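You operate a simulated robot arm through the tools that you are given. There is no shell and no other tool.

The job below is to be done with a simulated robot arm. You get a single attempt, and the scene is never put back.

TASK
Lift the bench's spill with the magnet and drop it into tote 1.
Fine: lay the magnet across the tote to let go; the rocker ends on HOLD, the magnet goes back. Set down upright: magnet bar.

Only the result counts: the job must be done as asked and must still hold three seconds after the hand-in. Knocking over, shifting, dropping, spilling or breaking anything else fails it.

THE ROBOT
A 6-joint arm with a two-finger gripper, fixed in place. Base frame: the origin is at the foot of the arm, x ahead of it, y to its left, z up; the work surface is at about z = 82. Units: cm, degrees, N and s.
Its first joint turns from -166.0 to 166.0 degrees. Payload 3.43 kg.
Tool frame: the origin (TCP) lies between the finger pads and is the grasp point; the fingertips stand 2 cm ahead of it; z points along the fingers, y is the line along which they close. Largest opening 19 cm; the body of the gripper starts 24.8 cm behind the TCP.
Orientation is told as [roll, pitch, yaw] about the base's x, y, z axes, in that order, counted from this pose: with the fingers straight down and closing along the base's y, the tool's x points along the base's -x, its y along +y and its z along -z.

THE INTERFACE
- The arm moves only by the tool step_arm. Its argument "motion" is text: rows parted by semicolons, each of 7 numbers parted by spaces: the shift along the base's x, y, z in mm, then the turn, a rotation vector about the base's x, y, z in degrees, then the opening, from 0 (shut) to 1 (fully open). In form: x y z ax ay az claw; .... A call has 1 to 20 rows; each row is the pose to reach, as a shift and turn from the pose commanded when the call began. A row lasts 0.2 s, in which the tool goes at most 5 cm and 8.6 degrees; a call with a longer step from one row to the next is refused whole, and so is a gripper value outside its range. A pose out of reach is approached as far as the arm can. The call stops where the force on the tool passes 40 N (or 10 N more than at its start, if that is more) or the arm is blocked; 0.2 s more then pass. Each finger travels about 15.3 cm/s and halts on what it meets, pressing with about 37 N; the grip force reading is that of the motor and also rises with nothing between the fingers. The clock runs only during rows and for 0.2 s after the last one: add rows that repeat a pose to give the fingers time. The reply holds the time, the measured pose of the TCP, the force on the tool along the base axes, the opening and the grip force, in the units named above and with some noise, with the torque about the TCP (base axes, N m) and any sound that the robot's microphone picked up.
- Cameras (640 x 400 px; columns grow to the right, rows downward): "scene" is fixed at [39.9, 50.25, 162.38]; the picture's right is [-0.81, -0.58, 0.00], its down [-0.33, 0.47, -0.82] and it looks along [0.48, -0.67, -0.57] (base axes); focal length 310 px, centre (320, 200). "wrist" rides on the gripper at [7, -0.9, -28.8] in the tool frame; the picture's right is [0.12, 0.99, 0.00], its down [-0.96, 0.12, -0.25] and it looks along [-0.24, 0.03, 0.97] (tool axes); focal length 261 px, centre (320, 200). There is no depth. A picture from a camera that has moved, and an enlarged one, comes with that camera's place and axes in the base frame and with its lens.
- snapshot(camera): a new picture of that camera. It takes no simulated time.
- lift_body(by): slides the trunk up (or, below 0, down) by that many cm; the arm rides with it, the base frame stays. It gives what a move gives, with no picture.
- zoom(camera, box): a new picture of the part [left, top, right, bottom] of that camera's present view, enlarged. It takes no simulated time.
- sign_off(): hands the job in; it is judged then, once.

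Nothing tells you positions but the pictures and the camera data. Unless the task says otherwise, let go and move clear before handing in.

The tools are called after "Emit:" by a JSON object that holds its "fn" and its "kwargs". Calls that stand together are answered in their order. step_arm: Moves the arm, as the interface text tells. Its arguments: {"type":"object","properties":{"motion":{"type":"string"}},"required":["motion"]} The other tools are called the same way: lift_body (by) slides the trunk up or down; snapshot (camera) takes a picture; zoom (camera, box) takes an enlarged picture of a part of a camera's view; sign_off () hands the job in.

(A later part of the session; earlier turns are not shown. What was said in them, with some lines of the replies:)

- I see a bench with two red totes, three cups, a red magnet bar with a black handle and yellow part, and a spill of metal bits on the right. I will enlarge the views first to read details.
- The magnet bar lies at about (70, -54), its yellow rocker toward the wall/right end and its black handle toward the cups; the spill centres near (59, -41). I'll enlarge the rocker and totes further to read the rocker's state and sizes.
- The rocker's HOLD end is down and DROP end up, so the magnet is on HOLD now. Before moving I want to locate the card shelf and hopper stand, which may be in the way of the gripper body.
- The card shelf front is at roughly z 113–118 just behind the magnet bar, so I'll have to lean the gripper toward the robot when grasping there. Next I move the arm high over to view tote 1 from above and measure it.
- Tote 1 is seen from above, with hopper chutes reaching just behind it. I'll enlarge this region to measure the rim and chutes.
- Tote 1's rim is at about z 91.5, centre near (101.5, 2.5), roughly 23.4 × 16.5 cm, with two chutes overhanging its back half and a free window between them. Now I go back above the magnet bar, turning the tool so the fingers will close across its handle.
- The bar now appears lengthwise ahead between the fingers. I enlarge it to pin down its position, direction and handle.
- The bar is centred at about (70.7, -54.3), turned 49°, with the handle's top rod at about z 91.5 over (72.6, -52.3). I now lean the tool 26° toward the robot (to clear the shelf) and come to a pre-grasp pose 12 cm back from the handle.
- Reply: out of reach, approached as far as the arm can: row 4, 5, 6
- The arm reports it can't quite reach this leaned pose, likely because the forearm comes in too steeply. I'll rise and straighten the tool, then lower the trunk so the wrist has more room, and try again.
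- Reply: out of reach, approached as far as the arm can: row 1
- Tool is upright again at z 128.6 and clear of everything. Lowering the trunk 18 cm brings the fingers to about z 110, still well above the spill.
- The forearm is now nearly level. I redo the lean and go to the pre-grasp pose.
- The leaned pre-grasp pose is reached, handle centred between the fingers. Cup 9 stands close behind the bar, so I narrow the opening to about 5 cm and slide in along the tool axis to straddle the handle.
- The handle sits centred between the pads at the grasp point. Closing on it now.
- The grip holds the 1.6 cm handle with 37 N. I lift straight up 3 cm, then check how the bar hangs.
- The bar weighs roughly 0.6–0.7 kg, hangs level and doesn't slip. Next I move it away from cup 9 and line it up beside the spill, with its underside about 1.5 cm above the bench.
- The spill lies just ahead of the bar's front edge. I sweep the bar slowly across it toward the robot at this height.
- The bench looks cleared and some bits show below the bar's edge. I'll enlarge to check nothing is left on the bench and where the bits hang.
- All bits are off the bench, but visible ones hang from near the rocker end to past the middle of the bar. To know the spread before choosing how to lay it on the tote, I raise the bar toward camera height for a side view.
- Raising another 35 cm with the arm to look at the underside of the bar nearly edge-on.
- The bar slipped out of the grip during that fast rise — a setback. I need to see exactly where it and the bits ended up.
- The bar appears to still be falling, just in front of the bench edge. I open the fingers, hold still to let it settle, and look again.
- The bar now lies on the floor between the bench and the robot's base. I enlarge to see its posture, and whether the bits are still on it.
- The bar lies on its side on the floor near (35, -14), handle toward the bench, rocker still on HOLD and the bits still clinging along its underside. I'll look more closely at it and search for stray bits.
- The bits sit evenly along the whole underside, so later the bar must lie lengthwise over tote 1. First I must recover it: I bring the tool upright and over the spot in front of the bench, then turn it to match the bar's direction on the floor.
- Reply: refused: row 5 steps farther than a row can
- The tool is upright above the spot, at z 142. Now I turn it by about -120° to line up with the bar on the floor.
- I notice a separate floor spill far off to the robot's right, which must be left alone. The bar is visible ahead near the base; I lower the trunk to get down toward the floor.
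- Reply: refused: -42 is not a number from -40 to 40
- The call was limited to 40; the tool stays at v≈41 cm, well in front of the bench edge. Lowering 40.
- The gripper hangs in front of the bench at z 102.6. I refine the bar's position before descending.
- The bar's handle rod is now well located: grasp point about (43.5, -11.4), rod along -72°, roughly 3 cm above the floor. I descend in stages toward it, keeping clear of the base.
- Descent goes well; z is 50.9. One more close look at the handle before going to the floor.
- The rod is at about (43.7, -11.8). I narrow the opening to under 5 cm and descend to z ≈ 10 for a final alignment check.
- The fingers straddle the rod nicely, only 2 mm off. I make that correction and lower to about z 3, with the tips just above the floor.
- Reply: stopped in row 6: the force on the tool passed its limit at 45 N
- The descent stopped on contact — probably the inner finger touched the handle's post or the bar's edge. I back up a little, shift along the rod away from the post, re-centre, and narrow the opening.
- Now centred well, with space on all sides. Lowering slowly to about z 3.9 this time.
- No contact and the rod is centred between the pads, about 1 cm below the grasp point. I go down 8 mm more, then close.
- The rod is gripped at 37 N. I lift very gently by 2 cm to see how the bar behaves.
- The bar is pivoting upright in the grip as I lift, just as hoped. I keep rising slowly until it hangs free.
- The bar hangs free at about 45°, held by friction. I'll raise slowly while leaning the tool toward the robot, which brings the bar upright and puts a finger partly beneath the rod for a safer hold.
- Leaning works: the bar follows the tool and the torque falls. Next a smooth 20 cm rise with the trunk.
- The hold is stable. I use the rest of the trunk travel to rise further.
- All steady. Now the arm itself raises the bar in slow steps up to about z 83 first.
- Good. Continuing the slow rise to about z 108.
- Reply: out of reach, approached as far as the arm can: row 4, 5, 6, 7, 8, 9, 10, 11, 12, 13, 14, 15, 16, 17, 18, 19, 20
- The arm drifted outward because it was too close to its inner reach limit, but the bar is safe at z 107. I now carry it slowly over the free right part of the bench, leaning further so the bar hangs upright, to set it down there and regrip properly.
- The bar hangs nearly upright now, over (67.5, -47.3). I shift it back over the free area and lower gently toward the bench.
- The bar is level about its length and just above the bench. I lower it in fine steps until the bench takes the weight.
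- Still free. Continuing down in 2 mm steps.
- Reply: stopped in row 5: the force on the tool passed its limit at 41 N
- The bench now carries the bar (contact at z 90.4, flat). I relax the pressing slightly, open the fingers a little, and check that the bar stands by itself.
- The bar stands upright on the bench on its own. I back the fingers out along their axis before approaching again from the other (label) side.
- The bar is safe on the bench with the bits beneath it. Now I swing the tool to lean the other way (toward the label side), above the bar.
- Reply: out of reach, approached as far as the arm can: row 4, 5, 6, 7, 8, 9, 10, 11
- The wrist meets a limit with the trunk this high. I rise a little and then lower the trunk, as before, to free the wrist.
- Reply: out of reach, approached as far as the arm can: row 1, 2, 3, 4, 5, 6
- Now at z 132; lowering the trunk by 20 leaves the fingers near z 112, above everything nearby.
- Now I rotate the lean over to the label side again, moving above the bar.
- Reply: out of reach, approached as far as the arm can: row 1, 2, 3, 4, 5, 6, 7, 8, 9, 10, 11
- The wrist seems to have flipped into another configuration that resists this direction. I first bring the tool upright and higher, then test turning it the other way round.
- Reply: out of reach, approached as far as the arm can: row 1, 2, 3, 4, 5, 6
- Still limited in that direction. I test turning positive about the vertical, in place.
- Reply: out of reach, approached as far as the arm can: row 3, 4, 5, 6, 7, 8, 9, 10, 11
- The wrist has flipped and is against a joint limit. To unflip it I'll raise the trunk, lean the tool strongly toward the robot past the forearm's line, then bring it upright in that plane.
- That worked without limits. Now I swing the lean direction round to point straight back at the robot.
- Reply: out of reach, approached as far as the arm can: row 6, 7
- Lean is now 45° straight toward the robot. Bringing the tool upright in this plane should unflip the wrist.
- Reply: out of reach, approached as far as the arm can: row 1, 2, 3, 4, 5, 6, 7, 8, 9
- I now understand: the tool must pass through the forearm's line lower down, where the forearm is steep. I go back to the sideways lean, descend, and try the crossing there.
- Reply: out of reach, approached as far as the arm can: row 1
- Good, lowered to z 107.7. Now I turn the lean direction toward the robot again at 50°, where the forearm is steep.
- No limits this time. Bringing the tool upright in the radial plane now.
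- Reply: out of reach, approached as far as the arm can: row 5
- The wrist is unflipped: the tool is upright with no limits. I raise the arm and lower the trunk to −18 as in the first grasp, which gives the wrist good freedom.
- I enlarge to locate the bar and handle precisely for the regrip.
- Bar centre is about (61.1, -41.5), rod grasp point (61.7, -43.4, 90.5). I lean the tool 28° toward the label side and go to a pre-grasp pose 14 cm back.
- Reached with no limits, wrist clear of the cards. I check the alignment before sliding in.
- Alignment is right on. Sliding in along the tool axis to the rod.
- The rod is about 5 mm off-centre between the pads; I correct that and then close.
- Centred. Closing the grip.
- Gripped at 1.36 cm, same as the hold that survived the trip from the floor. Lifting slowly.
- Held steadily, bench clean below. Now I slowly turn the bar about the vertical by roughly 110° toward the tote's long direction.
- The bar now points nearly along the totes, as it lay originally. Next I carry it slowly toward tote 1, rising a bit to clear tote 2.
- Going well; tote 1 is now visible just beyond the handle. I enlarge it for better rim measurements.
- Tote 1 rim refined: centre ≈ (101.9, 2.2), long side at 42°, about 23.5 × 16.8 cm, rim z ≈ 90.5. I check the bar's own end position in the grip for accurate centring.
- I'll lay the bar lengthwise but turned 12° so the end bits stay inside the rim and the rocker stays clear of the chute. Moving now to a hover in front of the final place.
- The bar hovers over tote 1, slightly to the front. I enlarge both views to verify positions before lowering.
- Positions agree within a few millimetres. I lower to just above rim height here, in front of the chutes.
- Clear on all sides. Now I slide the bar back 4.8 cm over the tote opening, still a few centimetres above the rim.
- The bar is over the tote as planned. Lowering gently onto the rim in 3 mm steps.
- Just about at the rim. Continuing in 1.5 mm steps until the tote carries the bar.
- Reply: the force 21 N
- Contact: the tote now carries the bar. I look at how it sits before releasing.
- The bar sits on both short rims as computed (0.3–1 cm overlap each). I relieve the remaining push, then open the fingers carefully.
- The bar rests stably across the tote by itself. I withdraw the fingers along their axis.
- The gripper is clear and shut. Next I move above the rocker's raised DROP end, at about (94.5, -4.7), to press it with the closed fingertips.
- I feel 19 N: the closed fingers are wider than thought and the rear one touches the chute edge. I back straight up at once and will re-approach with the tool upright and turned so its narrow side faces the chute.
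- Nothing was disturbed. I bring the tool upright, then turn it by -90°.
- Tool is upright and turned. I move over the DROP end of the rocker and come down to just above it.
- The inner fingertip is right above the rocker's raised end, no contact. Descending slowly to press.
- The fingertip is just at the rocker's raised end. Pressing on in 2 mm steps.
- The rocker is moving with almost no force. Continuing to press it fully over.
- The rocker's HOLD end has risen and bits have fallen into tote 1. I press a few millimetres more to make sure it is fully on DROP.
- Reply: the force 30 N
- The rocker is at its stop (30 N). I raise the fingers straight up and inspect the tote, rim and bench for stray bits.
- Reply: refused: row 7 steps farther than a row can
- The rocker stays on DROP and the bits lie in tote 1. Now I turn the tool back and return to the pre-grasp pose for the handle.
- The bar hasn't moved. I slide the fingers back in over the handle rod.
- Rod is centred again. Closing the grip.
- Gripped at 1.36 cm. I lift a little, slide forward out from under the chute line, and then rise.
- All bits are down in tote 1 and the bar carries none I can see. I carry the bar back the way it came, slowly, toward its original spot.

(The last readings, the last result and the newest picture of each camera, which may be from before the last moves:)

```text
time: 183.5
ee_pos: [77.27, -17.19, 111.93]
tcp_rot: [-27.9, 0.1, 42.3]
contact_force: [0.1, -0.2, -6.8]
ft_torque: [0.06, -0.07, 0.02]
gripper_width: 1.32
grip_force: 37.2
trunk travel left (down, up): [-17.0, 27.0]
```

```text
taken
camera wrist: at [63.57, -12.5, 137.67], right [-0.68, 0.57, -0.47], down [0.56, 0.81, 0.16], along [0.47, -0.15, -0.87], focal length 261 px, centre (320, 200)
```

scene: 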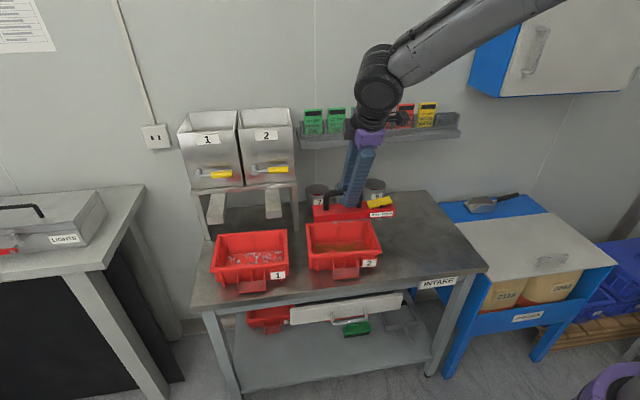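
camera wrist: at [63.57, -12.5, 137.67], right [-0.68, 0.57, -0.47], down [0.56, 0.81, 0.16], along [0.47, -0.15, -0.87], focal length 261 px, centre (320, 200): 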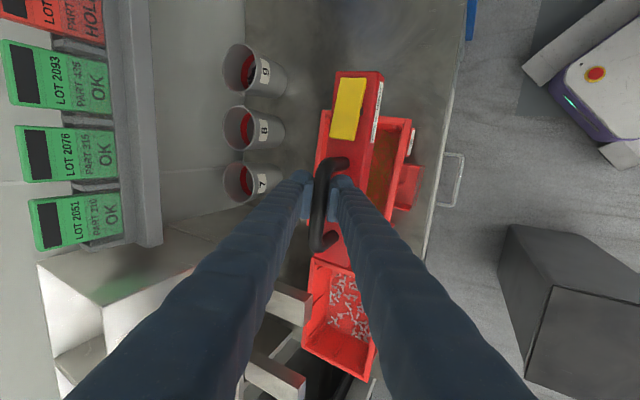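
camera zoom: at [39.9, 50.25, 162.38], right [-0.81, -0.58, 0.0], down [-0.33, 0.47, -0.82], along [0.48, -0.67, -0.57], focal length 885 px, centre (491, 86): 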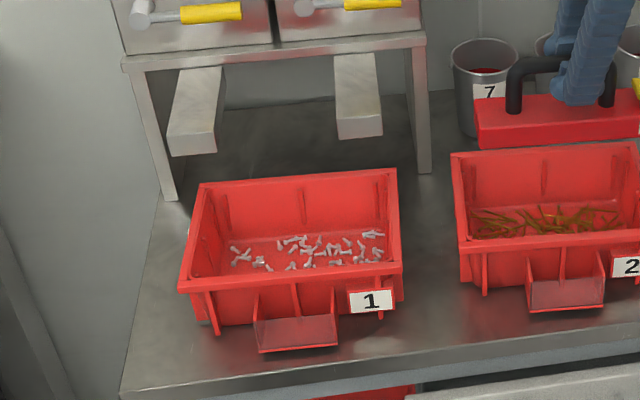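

Tote 1 now holds the whole lot; I zoom in to look for any stray bits on the rim or bench.

Emit:
{"fn": "zoom", "kwargs": {"camera": "scene", "box": [205, 220, 300, 300]}}

Emit:
{"fn": "zoom", "kwargs": {"camera": "scene", "box": [190, 220, 250, 270]}}

Emit:
{"fn": "zoom", "kwargs": {"camera": "wrist", "box": [280, 230, 400, 390]}}

Emit:
{"fn": "zoom", "kwargs": {"camera": "scene", "box": [300, 185, 410, 245]}}

```text
5.00 times, centred on (252, 260) of scene
camera zoom: at [39.9, 50.25, 162.38], right [-0.81, -0.58, 0.0], down [-0.33, 0.47, -0.82], along [0.48, -0.67, -0.57], focal length 1549 px, centre (658, -100)
```

zoom: 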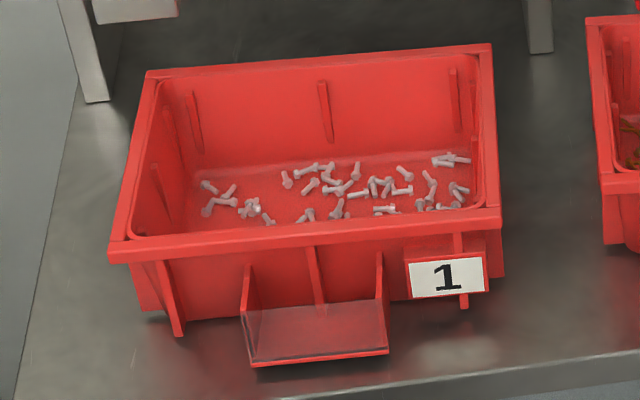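

```text
8.00 times, centred on (220, 245) of scene
camera zoom: at [39.9, 50.25, 162.38], right [-0.81, -0.58, 0.0], down [-0.33, 0.47, -0.82], along [0.48, -0.67, -0.57], focal length 2479 px, centre (1120, -160)
```

zoom: 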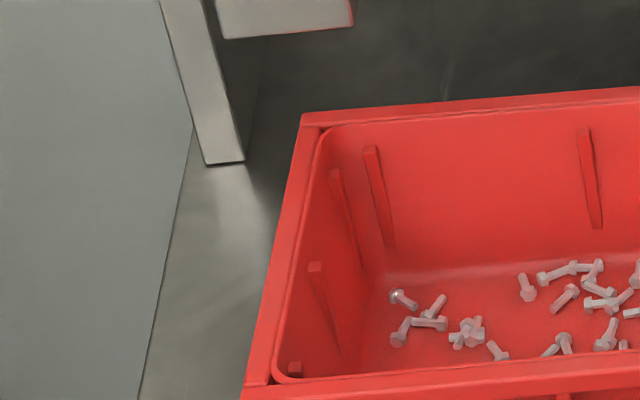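

```text
2.50 times, centred on (340, 310) of wrist
camera zoom: at [63.57, -12.5, 137.67], right [-0.68, 0.57, -0.47], down [0.56, 0.81, 0.16], along [0.47, -0.15, -0.87], focal length 652 px, centre (270, -75)
```

zoom: 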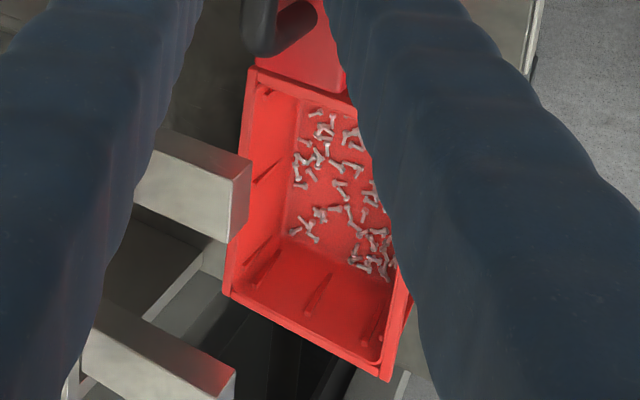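

```text
5.82 times, centred on (355, 215) of scene
camera zoom: at [39.9, 50.25, 162.38], right [-0.81, -0.58, 0.0], down [-0.33, 0.47, -0.82], along [0.48, -0.67, -0.57], focal length 1803 px, centre (116, 113)
```

zoom: 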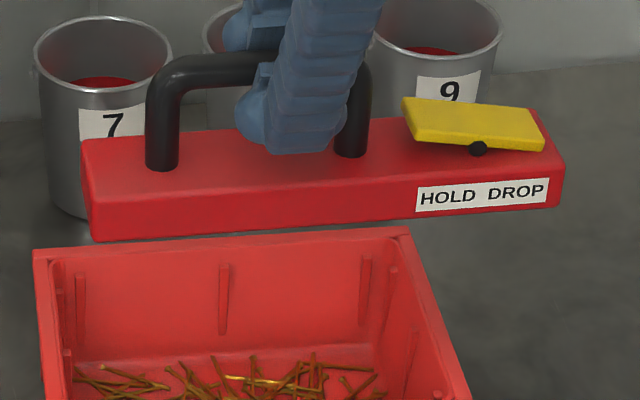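

No stray bits anywhere, tote 1 unmoved, the bar's underside is clean and its rocker on DROP. Carrying the bar on toward its original place, stopping 10 cm in front of it.

Emit:
{"fn": "step_arm", "kwargs": {"motion": "-1 -2 0 0 0 0.3 0; -3 -7 0 0 0 0.6 0; -6 -14 -1 0 0 1 0; -10 -23 -3 0 0 1.4 0; -15 -35 -5 0 0 1.8 0; -21 -49 -8 0 0 2.2 0; -28 -64 -11 0 0 2.6 0; -35 -80 -14 0 0 3 0; -42 -96 -17 0 0 3.4 0; -49 -112 -20 0 0 3.8 0; -56 -128 -24 0 0 4.2 0; -63 -144 -28 0 0 4.6 0; -70 -160 -32 0 0 5 0; -77 -176 -36 0 0 5.4 0; -84 -192 -40 0 0 5.8 0; -91 -208 -44 0 0 6.2 0; -98 -224 -48 0 0 6.6 0; -105 -240 -52 0 0 6.7 0; -112 -256 -55 0 0 6.7 0; -119 -270 -58 0 0 6.7 0"}}

Emit:
{"fn": "snapshot", "kwargs": {"camera": "wrist"}}

Emit:
{"fn": "snapshot", "kwargs": {"camera": "scene"}}

```text
time: 187.7
ee_pos: [65.39, -44.19, 105.99]
tcp_rot: [-27.9, 0.0, 49.0]
contact_force: [0.5, -0.8, -6.1]
ft_torque: [0.08, -0.07, 0.02]
gripper_width: 1.34
grip_force: 37.0
trunk travel left (down, up): [-17.0, 27.0]
```

```text
taken
camera wrist: at [51.28, -41.27, 131.74], right [-0.74, 0.48, -0.47], down [0.47, 0.87, 0.16], along [0.48, -0.1, -0.87], focal length 261 px, centre (320, 200)
```

wrist: 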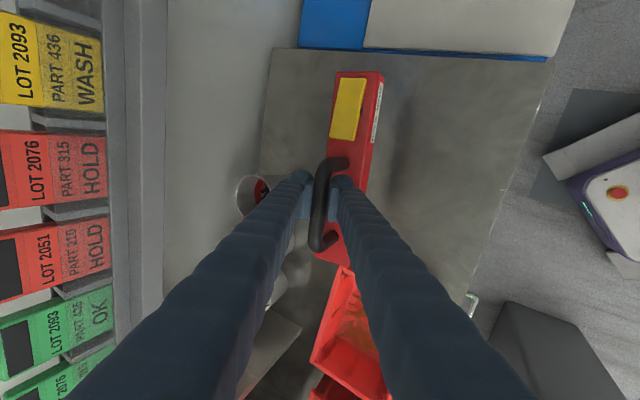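

```text
taken
```

scene: 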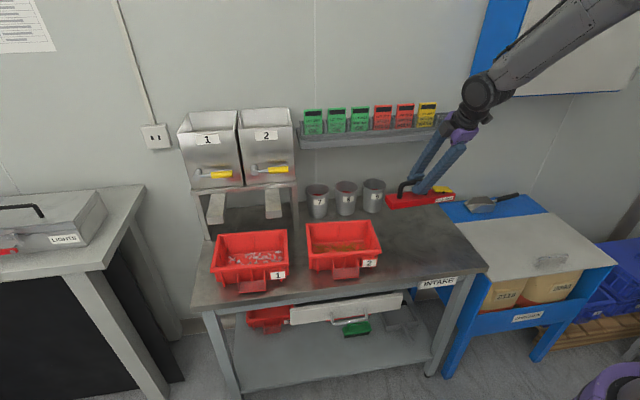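

The bar is in front of its original spot. I lower a little and slide it back toward the wall below shelf level, keeping clear of cup 9.

Emit:
{"fn": "step_arm", "kwargs": {"motion": "-1 -1.2 -2 0 0 0 0; -3 -3.5 -8 0 0 0 0; -6 -7 -16 0 0 0 0; -9 -10.5 -26 0 0 0 0; -12 -14 -36 0 0 0 0; -12.9 -14.9 -46 0 0 0 0; -12.9 -14.9 -54 0 0 0 0; -10 -17.4 -55 0 0 0 0; -5 -21.8 -55 0 0 0 0; 1.5 -27.4 -55 0 0 0 0; 9 -33.9 -55 0 0 0 0; 17 -40.9 -55 0 0 0 0; 25 -47.8 -55 0 0 0 0; 33 -54.8 -55 0 0 0 0; 41 -61.7 -55 0 0 0 0; 49 -68.7 -55 0 0 0 0; 57 -75.6 -55 0 0 0 0; 63 -80.9 -55 0 0 0 0; 67 -84.3 -55 0 0 0 0; 68.2 -85.3 -55 0 0 0 0"}}

Emit:
{"fn": "snapshot", "kwargs": {"camera": "wrist"}}

Emit:
{"fn": "zoom", "kwargs": {"camera": "scene", "box": [350, 100, 470, 240]}}

Emit:
{"fn": "zoom", "kwargs": {"camera": "wrist", "box": [220, 60, 420, 260]}}

```text
time: 191.9
ee_pos: [72.11, -52.97, 100.66]
tcp_rot: [-27.9, 0.1, 49.1]
contact_force: [0.7, -0.5, -6.5]
ft_torque: [0.08, -0.07, 0.02]
gripper_width: 1.34
grip_force: 36.7
trunk travel left (down, up): [-17.0, 27.0]
```

```text
taken
camera wrist: at [58.06, -49.82, 126.3], right [-0.74, 0.48, -0.47], down [0.47, 0.87, 0.16], along [0.48, -0.1, -0.87], focal length 261 px, centre (320, 200)
```

wrist: 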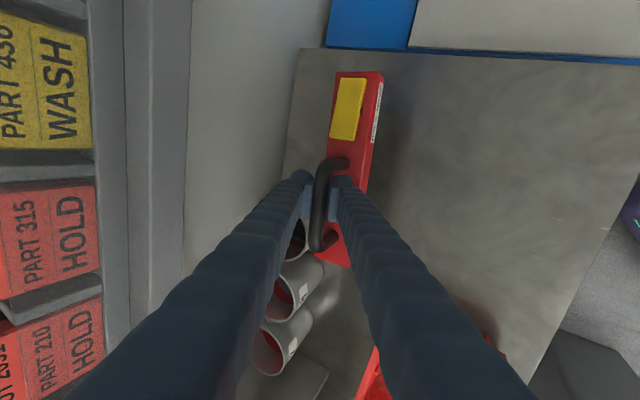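

```text
2.86 times, centred on (410, 170) of scene
camera zoom: at [39.9, 50.25, 162.38], right [-0.81, -0.58, 0.0], down [-0.33, 0.47, -0.82], along [0.48, -0.67, -0.57], focal length 885 px, centre (63, 286)
```

zoom: 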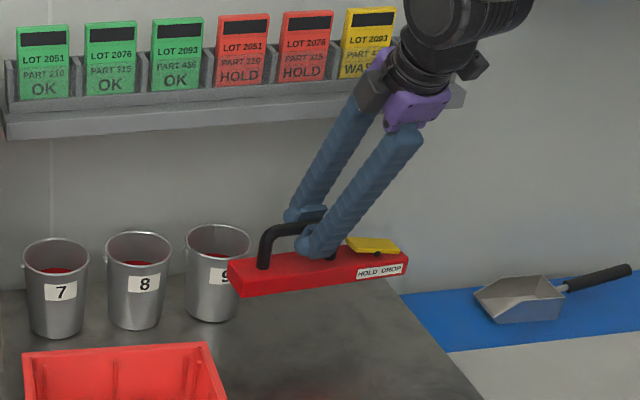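

```text
2.00 times, centred on (320, 160) of wrist
camera zoom: at [58.06, -49.82, 126.3], right [-0.74, 0.48, -0.47], down [0.47, 0.87, 0.16], along [0.48, -0.1, -0.87], focal length 521 px, centre (320, 280)
```

zoom: 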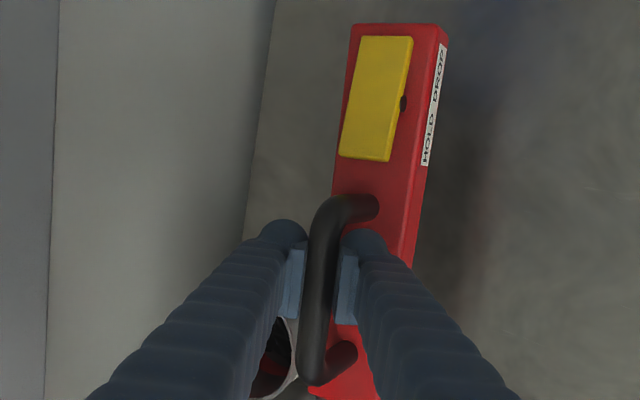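

Aligned over the original footprint with about 1.5 cm to cup 9. Lowering slowly to the bench.

Emit:
{"fn": "step_arm", "kwargs": {"motion": "0.5 1 -2 0 0 0 0; 1 2 -6 0 0 0 0; 1 2.5 -12 0 0 0 0; 1 2.5 -20 0 0 0 0; 1 2.5 -29 0 0 0 0; 1 2.5 -38 0 0 0 0; 1 2.5 -47 0 0 0 0; 1 2.5 -56 0 0 0 0; 1 2.5 -65 0 0 0 0; 1 2.5 -74 0 0 0 0; 1 2.5 -82 0 0 0 0; 1 2.5 -88 0 0 0 0; 1 2.5 -92 0 0 0 0; 1 2.5 -95 0 0 0 0; 1 2.5 -97 0 0 0 0; 1 2.5 -97 0 0 0 0"}}

Emit:
{"fn": "zoom", "kwargs": {"camera": "scene", "box": [370, 180, 442, 235]}}

```text
time: 195.3
ee_pos: [72.4, -52.46, 90.78]
tcp_rot: [-28.0, 0.1, 49.0]
contact_force: [1.0, 0.5, -5.9]
ft_torque: [0.06, -0.13, 0.0]
gripper_width: 1.34
grip_force: 36.7
trunk travel left (down, up): [-17.0, 27.0]
```

```text
7.27 times, centred on (406, 208) of scene
camera zoom: at [39.9, 50.25, 162.38], right [-0.81, -0.58, 0.0], down [-0.33, 0.47, -0.82], along [0.48, -0.67, -0.57], focal length 2254 px, centre (-306, 146)
```

zoom: 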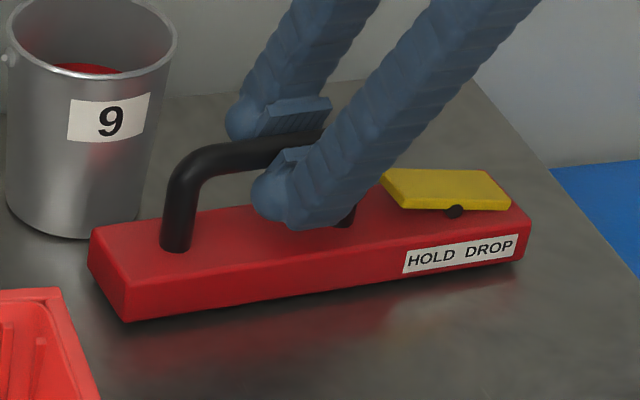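

The bar matches its original outline in the picture to within a pixel. Last few millimetres down to contact.

Emit:
{"fn": "step_arm", "kwargs": {"motion": "0 0 -1.5 0 0 0 0; 0 0 -3 0 0 0 0; 0 0 -4.5 0 0 0 0; 0 0 -4.5 0 0 0 0"}}

```text
time: 196.3
ee_pos: [72.31, -52.43, 90.26]
tcp_rot: [-28.0, 0.0, 49.0]
contact_force: [-0.9, 0.9, -4.0]
ft_torque: [-0.3, 0.21, -0.07]
gripper_width: 1.33
grip_force: 37.4
trunk travel left (down, up): [-17.0, 27.0]
```

Emit:
{"fn": "step_arm", "kwargs": {"motion": "0 0 -1 0 0 0 0; 0 0 -2 0 0 0 0; 0 0 -2 0 0 0 0"}}

```text
time: 197.1
ee_pos: [72.41, -52.38, 90.31]
tcp_rot: [-28.1, 0.1, 49.0]
contact_force: [-1.7, -1.5, 6.8]
ft_torque: [-0.14, 0.17, 0.32]
gripper_width: 1.35
grip_force: 36.9
trunk travel left (down, up): [-17.0, 27.0]
```

The bench carries the bar fully. Opening the fingers and checking.

Emit:
{"fn": "step_arm", "kwargs": {"motion": "0 0 0.5 0 0 0 0; 0 0 0.8 0 0 0 0.03; 0 0 0.8 0 0 0 0.07; 0 0 0.8 0 0 0 0.1; 0 0 0.8 0 0 0 0.14; 0 0 0.8 0 0 0 0.18; 0 0 0.8 0 0 0 0.2; 0 0 0.8 0 0 0 0.2"}}

Emit:
{"fn": "zoom", "kwargs": {"camera": "scene", "box": [370, 190, 442, 235]}}

Emit:
{"fn": "zoom", "kwargs": {"camera": "wrist", "box": [220, 60, 420, 260]}}

```text
time: 198.9
ee_pos: [72.13, -52.55, 90.17]
tcp_rot: [-28.0, 0.1, 48.9]
contact_force: [0.6, -0.1, 0.5]
ft_torque: [-0.03, 0.04, 0.02]
gripper_width: 3.8
grip_force: 0.1
trunk travel left (down, up): [-17.0, 27.0]
```

```text
8.89 times, centred on (406, 212) of scene
camera zoom: at [39.9, 50.25, 162.38], right [-0.81, -0.58, 0.0], down [-0.33, 0.47, -0.82], along [0.48, -0.67, -0.57], focal length 2754 px, centre (-444, 89)
```

zoom: 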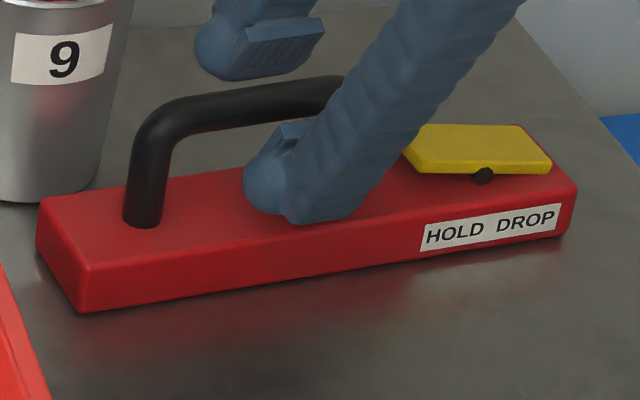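

```text
2.00 times, centred on (320, 160) of wrist
camera zoom: at [58.22, -49.42, 116.04], right [-0.74, 0.48, -0.47], down [0.47, 0.87, 0.16], along [0.48, -0.1, -0.87], focal length 521 px, centre (320, 280)
```

zoom: 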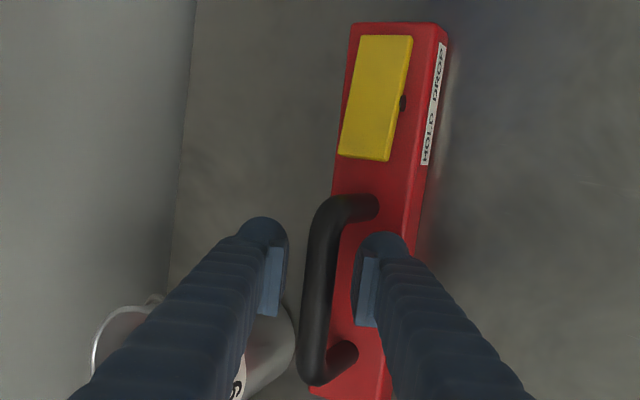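

The bar lies exactly where it was at the start. I withdraw along the tool axis, closing the fingers once clear.

Emit:
{"fn": "step_arm", "kwargs": {"motion": "-1.8 1.5 4.4 0 0 0 0.2; -7 6.2 17.7 0 0 0 0.2; -17.7 15.4 44 0 0 0 0.2; -32 27.7 80 0 0 0 0.15; -46 40 115 0 0 0 0.05; -57 49.3 141 0 0 0 0; -57 49.3 141 0 0 0 0; -57 49.3 141 0 0 0 0"}}

Emit:
{"fn": "snapshot", "kwargs": {"camera": "wrist"}}

Emit:
{"fn": "zoom", "kwargs": {"camera": "wrist", "box": [270, 70, 410, 250]}}

Emit:
{"fn": "zoom", "kwargs": {"camera": "scene", "box": [370, 190, 442, 235]}}

```text
time: 200.7
ee_pos: [66.51, -47.4, 104.24]
tcp_rot: [-27.9, 0.0, 49.0]
contact_force: [-0.2, 0.2, 0.0]
ft_torque: [0.0, 0.01, 0.02]
gripper_width: 0.0
grip_force: 34.0
trunk travel left (down, up): [-17.0, 27.0]
```

```text
taken
camera wrist: at [52.42, -44.41, 130.08], right [-0.74, 0.48, -0.47], down [0.47, 0.87, 0.16], along [0.48, -0.1, -0.87], focal length 261 px, centre (320, 200)
```

wrist: 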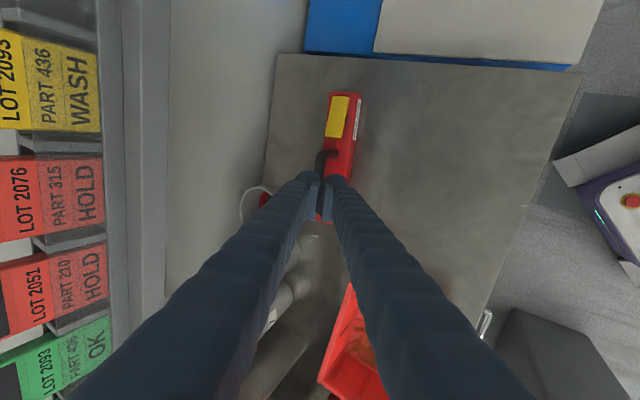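

```text
2.22 times, centred on (340, 160) of wrist
camera zoom: at [52.42, -44.41, 130.08], right [-0.74, 0.48, -0.47], down [0.47, 0.87, 0.16], along [0.48, -0.1, -0.87], focal length 579 px, centre (276, 289)
```

zoom: 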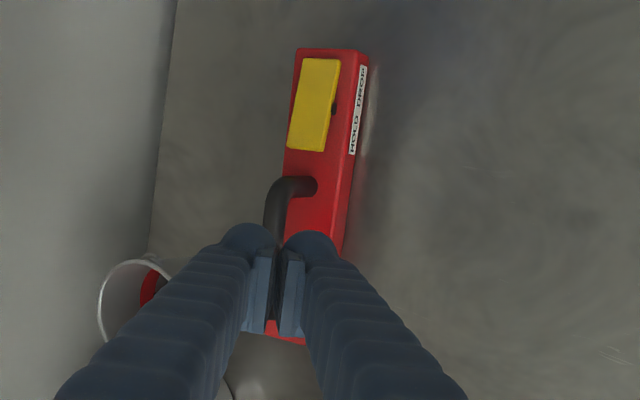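

```text
8.89 times, centred on (406, 212) of scene
camera zoom: at [39.9, 50.25, 162.38], right [-0.81, -0.58, 0.0], down [-0.33, 0.47, -0.82], along [0.48, -0.67, -0.57], focal length 2754 px, centre (-444, 89)
```

zoom: 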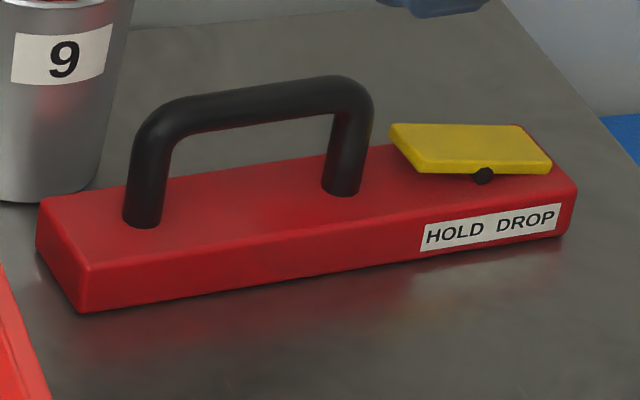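

The rocker's HOLD end is raised at about (67.3, -57.3). I move above it, keeping the lean so the front fingertip will press it.

Emit:
{"fn": "step_arm", "kwargs": {"motion": "2.4 -28 0 0 0 0 0; 4.8 -57 0 0 0 0 0; 7.2 -85 0 0 0 0 0; 9.5 -113.5 0 0 0 0 0; 9.5 -113.5 -40 0 0 0 0; 9.5 -113.5 -80 0 0 0 0; 9.5 -113.5 -105 0 0 0 0; 9.5 -113.5 -120 0 0 0 0; 9.5 -113.5 -120 0 0 0 0"}}

Emit:
{"fn": "zoom", "kwargs": {"camera": "scene", "box": [360, 140, 460, 240]}}

Emit:
{"fn": "zoom", "kwargs": {"camera": "wrist", "box": [240, 100, 420, 280]}}

```text
time: 202.7
ee_pos: [67.57, -58.97, 92.4]
tcp_rot: [-28.0, 0.0, 49.0]
contact_force: [0.1, -0.3, 0.4]
ft_torque: [-0.01, 0.03, 0.05]
gripper_width: 0.0
grip_force: 34.0
trunk travel left (down, up): [-17.0, 27.0]
```

```text
4.00 times, centred on (410, 190) of scene
camera zoom: at [39.9, 50.25, 162.38], right [-0.81, -0.58, 0.0], down [-0.33, 0.47, -0.82], along [0.48, -0.67, -0.57], focal length 1240 px, centre (-40, 240)
```

zoom: 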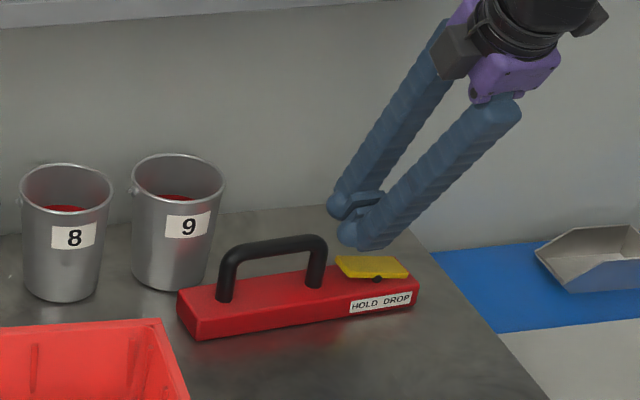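

```text
2.22 times, centred on (330, 190) of wrist
camera zoom: at [53.41, -55.94, 118.21], right [-0.74, 0.49, -0.47], down [0.47, 0.87, 0.16], along [0.48, -0.1, -0.87], focal length 579 px, centre (298, 222)
```

zoom: 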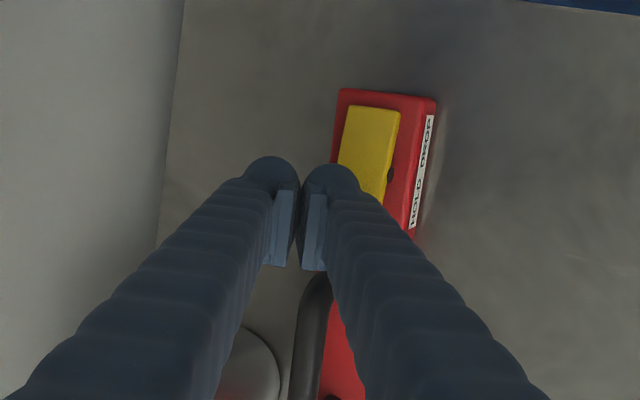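

The front fingertip is lined up with the HOLD end. Descending to press it, in small steps at the end.

Emit:
{"fn": "step_arm", "kwargs": {"motion": "0 0 -8 0 0 0 0; 0 0 -15 0 0 0 0; 0 0 -20 0 0 0 0; 0 0 -24 0 0 0 0; 0 0 -27 0 0 0 0; 0 0 -30 0 0 0 0; 0 0 -30 0 0 0 0"}}

Emit:
{"fn": "zoom", "kwargs": {"camera": "scene", "box": [370, 180, 442, 235]}}

```text
time: 204.3
ee_pos: [67.52, -58.91, 89.31]
tcp_rot: [-28.1, 0.1, 49.0]
contact_force: [-0.2, -0.4, 0.8]
ft_torque: [0.01, -0.06, -0.03]
gripper_width: 0.02
grip_force: 34.1
trunk travel left (down, up): [-17.0, 27.0]
```

```text
7.27 times, centred on (406, 208) of scene
camera zoom: at [39.9, 50.25, 162.38], right [-0.81, -0.58, 0.0], down [-0.33, 0.47, -0.82], along [0.48, -0.67, -0.57], focal length 2254 px, centre (-306, 146)
```

zoom: 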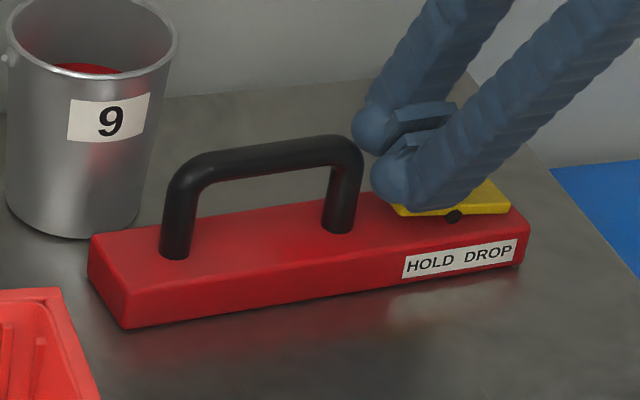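

Emit:
{"fn": "step_arm", "kwargs": {"motion": "0 0 -2 0 0 0 0; 0 0 -4 0 0 0 0; 0 0 -6 0 0 0 0; 0 0 -8 0 0 0 0; 0 0 -8 0 0 0 0"}}

Emit:
{"fn": "zoom", "kwargs": {"camera": "scene", "box": [370, 180, 442, 235]}}

```text
time: 205.5
ee_pos: [67.58, -58.9, 88.58]
tcp_rot: [-28.0, 0.1, 49.0]
contact_force: [2.2, 2.3, 6.1]
ft_torque: [0.03, 0.03, -0.01]
gripper_width: 0.02
grip_force: 34.3
trunk travel left (down, up): [-17.0, 27.0]
```

```text
7.27 times, centred on (406, 208) of scene
camera zoom: at [39.9, 50.25, 162.38], right [-0.81, -0.58, 0.0], down [-0.33, 0.47, -0.82], along [0.48, -0.67, -0.57], focal length 2254 px, centre (-306, 146)
```

zoom: 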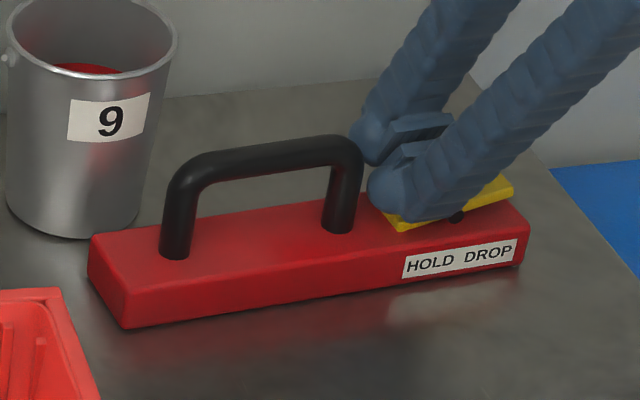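

The rocker has flipped: DROP end up again. A touch more to make sure it is at its stop.

Emit:
{"fn": "step_arm", "kwargs": {"motion": "0 0 -1.5 0 0 0 0; 0 0 -3 0 0 0 0; 0 0 -3 0 0 0 0"}}

Emit:
{"fn": "zoom", "kwargs": {"camera": "scene", "box": [370, 180, 442, 235]}}

```text
time: 206.3
ee_pos: [67.4, -58.9, 88.64]
tcp_rot: [-28.2, 0.1, 49.0]
contact_force: [1.9, 7.2, 23.9]
ft_torque: [-0.04, 0.29, -0.08]
gripper_width: 0.0
grip_force: 34.3
trunk travel left (down, up): [-17.0, 27.0]
```

```text
7.27 times, centred on (406, 208) of scene
camera zoom: at [39.9, 50.25, 162.38], right [-0.81, -0.58, 0.0], down [-0.33, 0.47, -0.82], along [0.48, -0.67, -0.57], focal length 2254 px, centre (-306, 146)
```

zoom: 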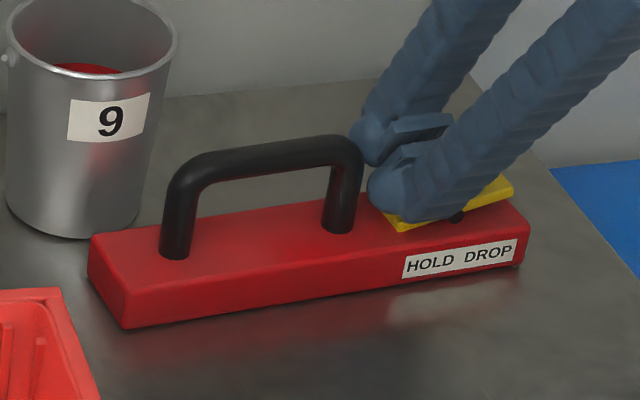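

The rocker is firmly on HOLD (24 N at its stop) and the bar hasn't shifted. I lift off straight up and move clear toward the robot.

Emit:
{"fn": "step_arm", "kwargs": {"motion": "0 0 3 0 0 0 0; -1 1 10 0 0 0 0; -8 7 28 0 0 0 0; -20 17 60 0 0 0 0; -34 29 98 0 0 0 0; -50 45 135 0 0 0 0; -70 65 170 0 0 0 0; -90 85 200 0 0 0 0; -110 110 225 0 0 0 0; -110 110 225 0 0 0 0"}}

Emit:
{"fn": "snapshot", "kwargs": {"camera": "scene"}}

Emit:
{"fn": "snapshot", "kwargs": {"camera": "wrist"}}

Emit:
{"fn": "zoom", "kwargs": {"camera": "scene", "box": [370, 190, 442, 235]}}

```text
time: 208.5
ee_pos: [56.38, -47.96, 110.75]
tcp_rot: [-28.0, 0.2, 48.9]
contact_force: [-0.8, -0.1, 0.2]
ft_torque: [-0.09, 0.04, -0.03]
gripper_width: 0.0
grip_force: 34.2
trunk travel left (down, up): [-17.0, 27.0]
```

```text
taken
```

scene: 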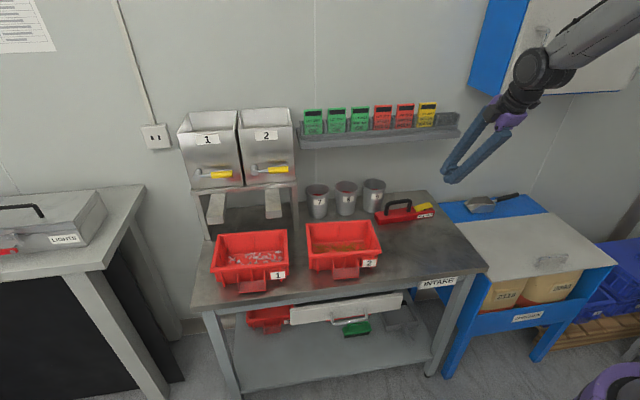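

```text
taken
camera wrist: at [42.36, -44.87, 136.58], right [-0.74, 0.48, -0.47], down [0.47, 0.87, 0.16], along [0.48, -0.1, -0.87], focal length 261 px, centre (320, 200)
```

wrist: 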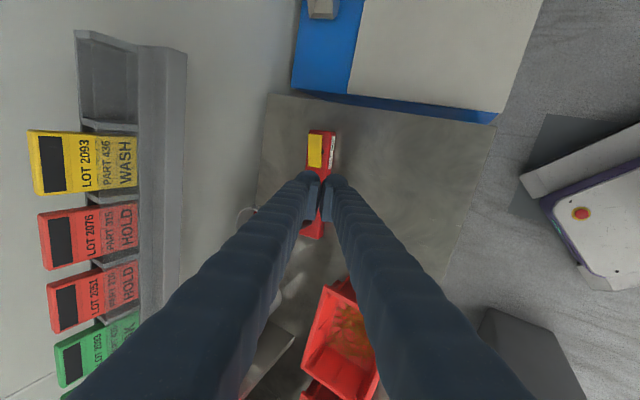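

```text
8.89 times, centred on (406, 212) of scene
camera zoom: at [39.9, 50.25, 162.38], right [-0.81, -0.58, 0.0], down [-0.33, 0.47, -0.82], along [0.48, -0.67, -0.57], focal length 2754 px, centre (-444, 89)
```

zoom: 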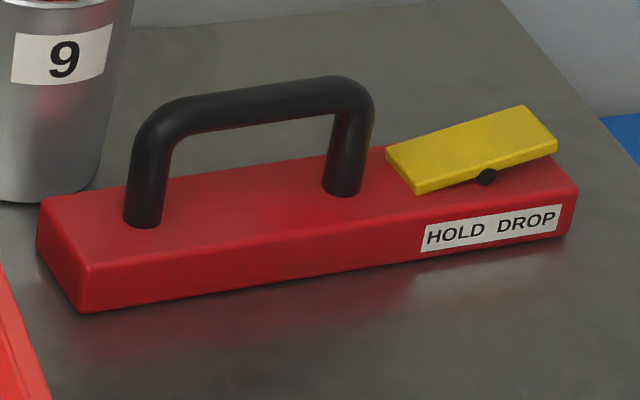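

The bar looks exactly as at the start: upright, in place, on HOLD. Before handing in I check the floor where it had fallen and the bench for leftover bits.

Emit:
{"fn": "zoom", "kwargs": {"camera": "wrist", "box": [430, 110, 640, 300]}}

Emit:
{"fn": "zoom", "kwargs": {"camera": "scene", "box": [380, 190, 500, 290]}}

Emit:
{"fn": "zoom", "kwargs": {"camera": "scene", "box": [205, 220, 300, 300]}}

Emit:
{"fn": "zoom", "kwargs": {"camera": "wrist", "box": [240, 80, 520, 260]}}

```text
2.11 times, centred on (535, 205) of wrist
camera zoom: at [42.36, -44.87, 136.58], right [-0.74, 0.48, -0.47], down [0.47, 0.87, 0.16], along [0.48, -0.1, -0.87], focal length 549 px, centre (-133, 190)
```

zoom: 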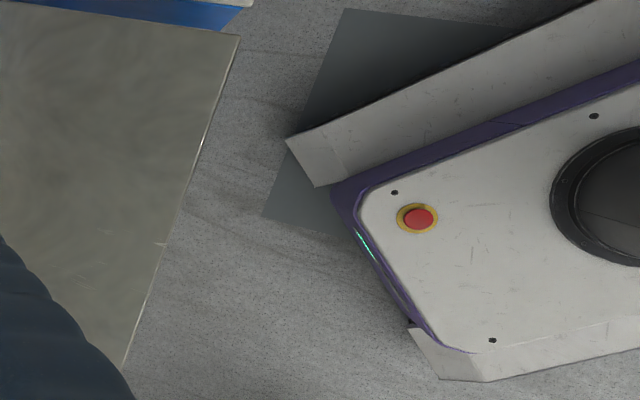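

```text
4.00 times, centred on (440, 240) of scene
camera zoom: at [39.9, 50.25, 162.38], right [-0.81, -0.58, 0.0], down [-0.33, 0.47, -0.82], along [0.48, -0.67, -0.57], focal length 1240 px, centre (-160, 40)
```

zoom: 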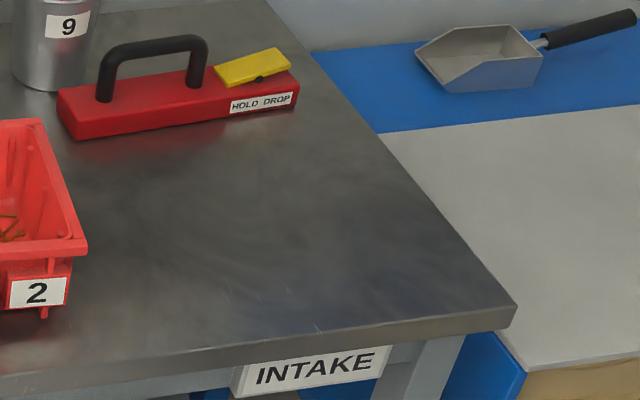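

```text
5.00 times, centred on (252, 260) of scene
camera zoom: at [39.9, 50.25, 162.38], right [-0.81, -0.58, 0.0], down [-0.33, 0.47, -0.82], along [0.48, -0.67, -0.57], focal length 1549 px, centre (658, -100)
```

zoom: 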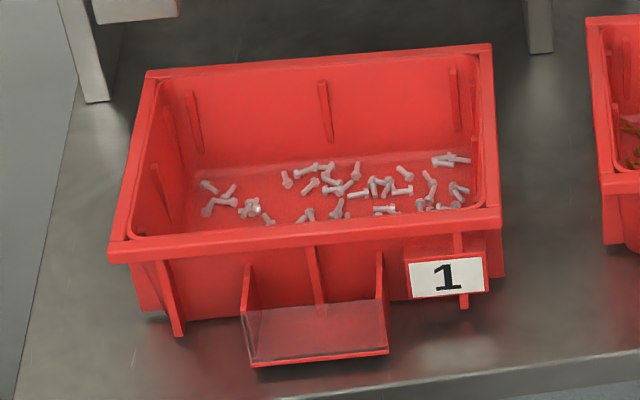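

```text
2.22 times, centred on (380, 170) of wrist
camera zoom: at [42.36, -44.87, 136.58], right [-0.74, 0.48, -0.47], down [0.47, 0.87, 0.16], along [0.48, -0.1, -0.87], focal length 579 px, centre (187, 267)
```

zoom: 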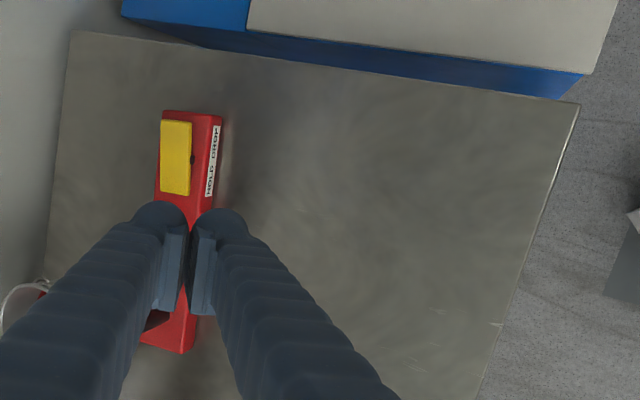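

Bench and floor are clean. For certainty I take one look straight down at tote 1 from a high, safe pose.

Emit:
{"fn": "step_arm", "kwargs": {"motion": "-2 4 35 4.6 5.3 0 0; -4 8 70 9.2 10.6 0 0; -6 12 105 13.8 15.9 0 0; -8 16 140 18.4 21.1 0 0; -8 16 150 18.4 21.1 0 0; -8 16 150 18.4 21.1 0 0"}}

Emit:
{"fn": "step_arm", "kwargs": {"motion": "18 35 2 0 0 -4 0; 36 70 4 0 0 -8 0; 54 105 6 0 0 -12 0; 72 140 8 0 0 -16 0; 90 175 8 0 0 -20 0; 108 210 8 0 0 -24 0; 126 245 8 0 0 -28 0; 144 280 8 0 0 -32 0; 162 315 8 0 0 -36 0; 180 350 8 0 0 -40 0; 198 385 8 0 0 -44 0; 216 420 8 0 0 -48 0; 230 450 8 0 0 -49 0; 230 450 8 0 0 -49 0"}}

Emit:
{"fn": "snapshot", "kwargs": {"camera": "wrist"}}

Emit:
{"fn": "zoom", "kwargs": {"camera": "wrist", "box": [220, 180, 400, 360]}}

```text
time: 209.9
ee_pos: [55.99, -46.19, 125.85]
tcp_rot: [0.0, 0.0, 49.0]
contact_force: [-0.2, 0.1, 0.5]
ft_torque: [-0.1, 0.04, 0.0]
gripper_width: 0.02
grip_force: 34.4
trunk travel left (down, up): [-17.0, 27.0]
```

```text
time: 212.9
ee_pos: [78.76, -1.14, 126.62]
tcp_rot: [-0.2, 0.0, -0.1]
contact_force: [0.1, 0.1, 0.6]
ft_torque: [-0.02, -0.01, -0.03]
gripper_width: 0.0
grip_force: 34.3
trunk travel left (down, up): [-17.0, 27.0]
```

```text
taken
camera wrist: at [71.81, -2.02, 155.32], right [-0.12, 0.99, 0.0], down [0.96, 0.11, 0.25], along [0.25, 0.03, -0.97], focal length 261 px, centre (320, 200)
```

wrist: 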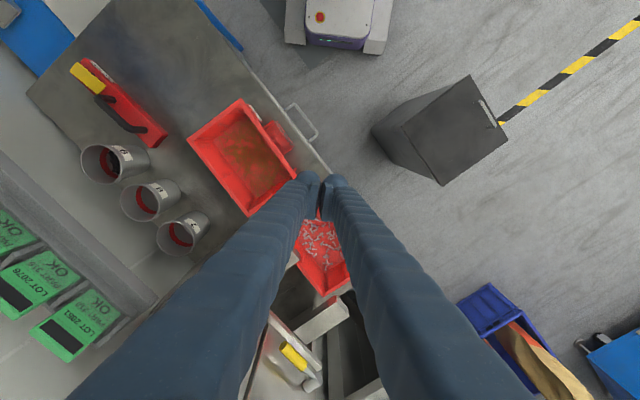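

```text
2.22 times, centred on (310, 270) of wrist
camera zoom: at [71.81, -2.02, 155.32], right [-0.12, 0.99, 0.0], down [0.96, 0.11, 0.25], along [0.25, 0.03, -0.97], focal length 579 px, centre (342, 44)
```

zoom: 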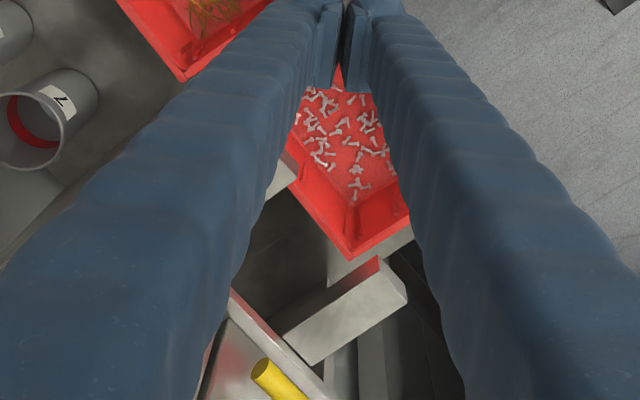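

The closed fingers block the view, so I open them here in free air and look again.

Emit:
{"fn": "step_arm", "kwargs": {"motion": "0 0 0 0 0 0 0.4; 0 0 0 0 0 0 0.8; 0 0 0 0 0 0 1; 0 0 0 0 0 0 1; 0 0 0 0 0 0 1"}}

Emit:
{"fn": "zoom", "kwargs": {"camera": "wrist", "box": [220, 180, 400, 320]}}

Emit:
{"fn": "snapshot", "kwargs": {"camera": "scene"}}

```text
time: 214.1
ee_pos: [78.7, -1.27, 126.51]
tcp_rot: [0.0, -0.1, 0.1]
contact_force: [-0.3, 0.8, -0.5]
ft_torque: [0.0, -0.02, -0.02]
gripper_width: 18.99
grip_force: 0.1
trunk travel left (down, up): [-17.0, 27.0]
```

```text
2.86 times, centred on (310, 250) of wrist
camera zoom: at [71.82, -2.07, 155.29], right [-0.12, 0.99, 0.0], down [0.96, 0.12, 0.25], along [0.25, 0.03, -0.97], focal length 745 px, centre (349, 57)
```

zoom: 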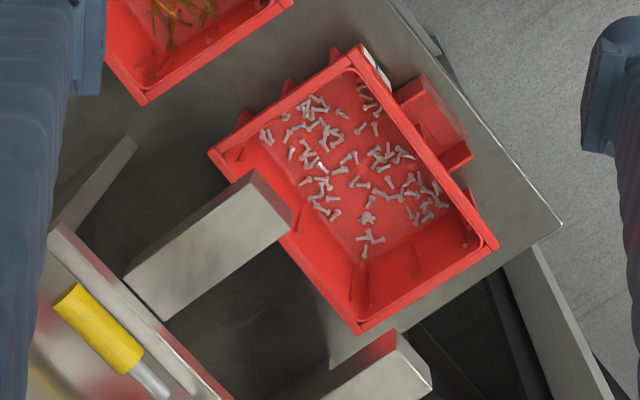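

```text
taken
```

scene: 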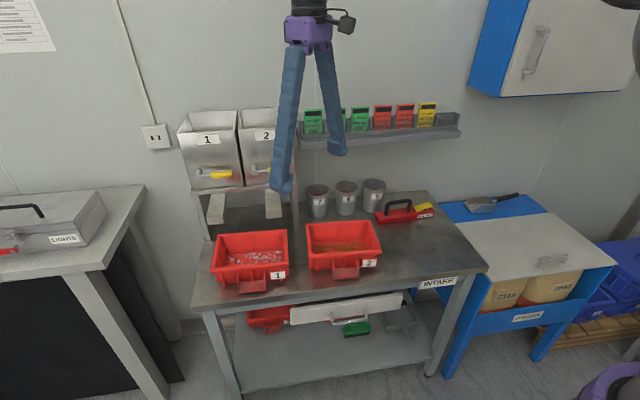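

Tote 1 clearly holds the added bits, with none on its rim or the bench. The magnet bar is upright at its original place with the rocker on HOLD, and the arm is clear, so I hand in.

Emit:
{"fn": "sign_off", "kwargs": {}}

```text
The job is handed in.
```

The spill is in tote 1, and the magnet bar is back in its original spot, upright with its rocker on HOLD. However, I dropped the bar once along the way. I've handed the job in, but I haven't been told whether it passed.

- **The drop:** After the first pickup I raised the bar too fast and it slipped out of the grip. It fell off the front of the bench to the floor by the robot's base, with the bits still stuck to it. I picked it up from there and carried on. If dropping the magnet counts as a failure under the rules, this would be why.
- **A touch on the chute:** While first reaching for the rocker, the closed fingers pressed on the edge of a hopper chute at about 19 N. I backed off straight away, and nothing looked moved afterwards.
- **Final check:** I saw no loose bits on the bench, on tote 1's rim, or on the floor where the bar fell. I didn't count the bits, but looking straight down, tote 1 clearly holds many more than at the start. Tote 1 looks unmoved, and the bar matches its original position in the pictures to within a few millimetres. I left the separate spill on the floor alone.
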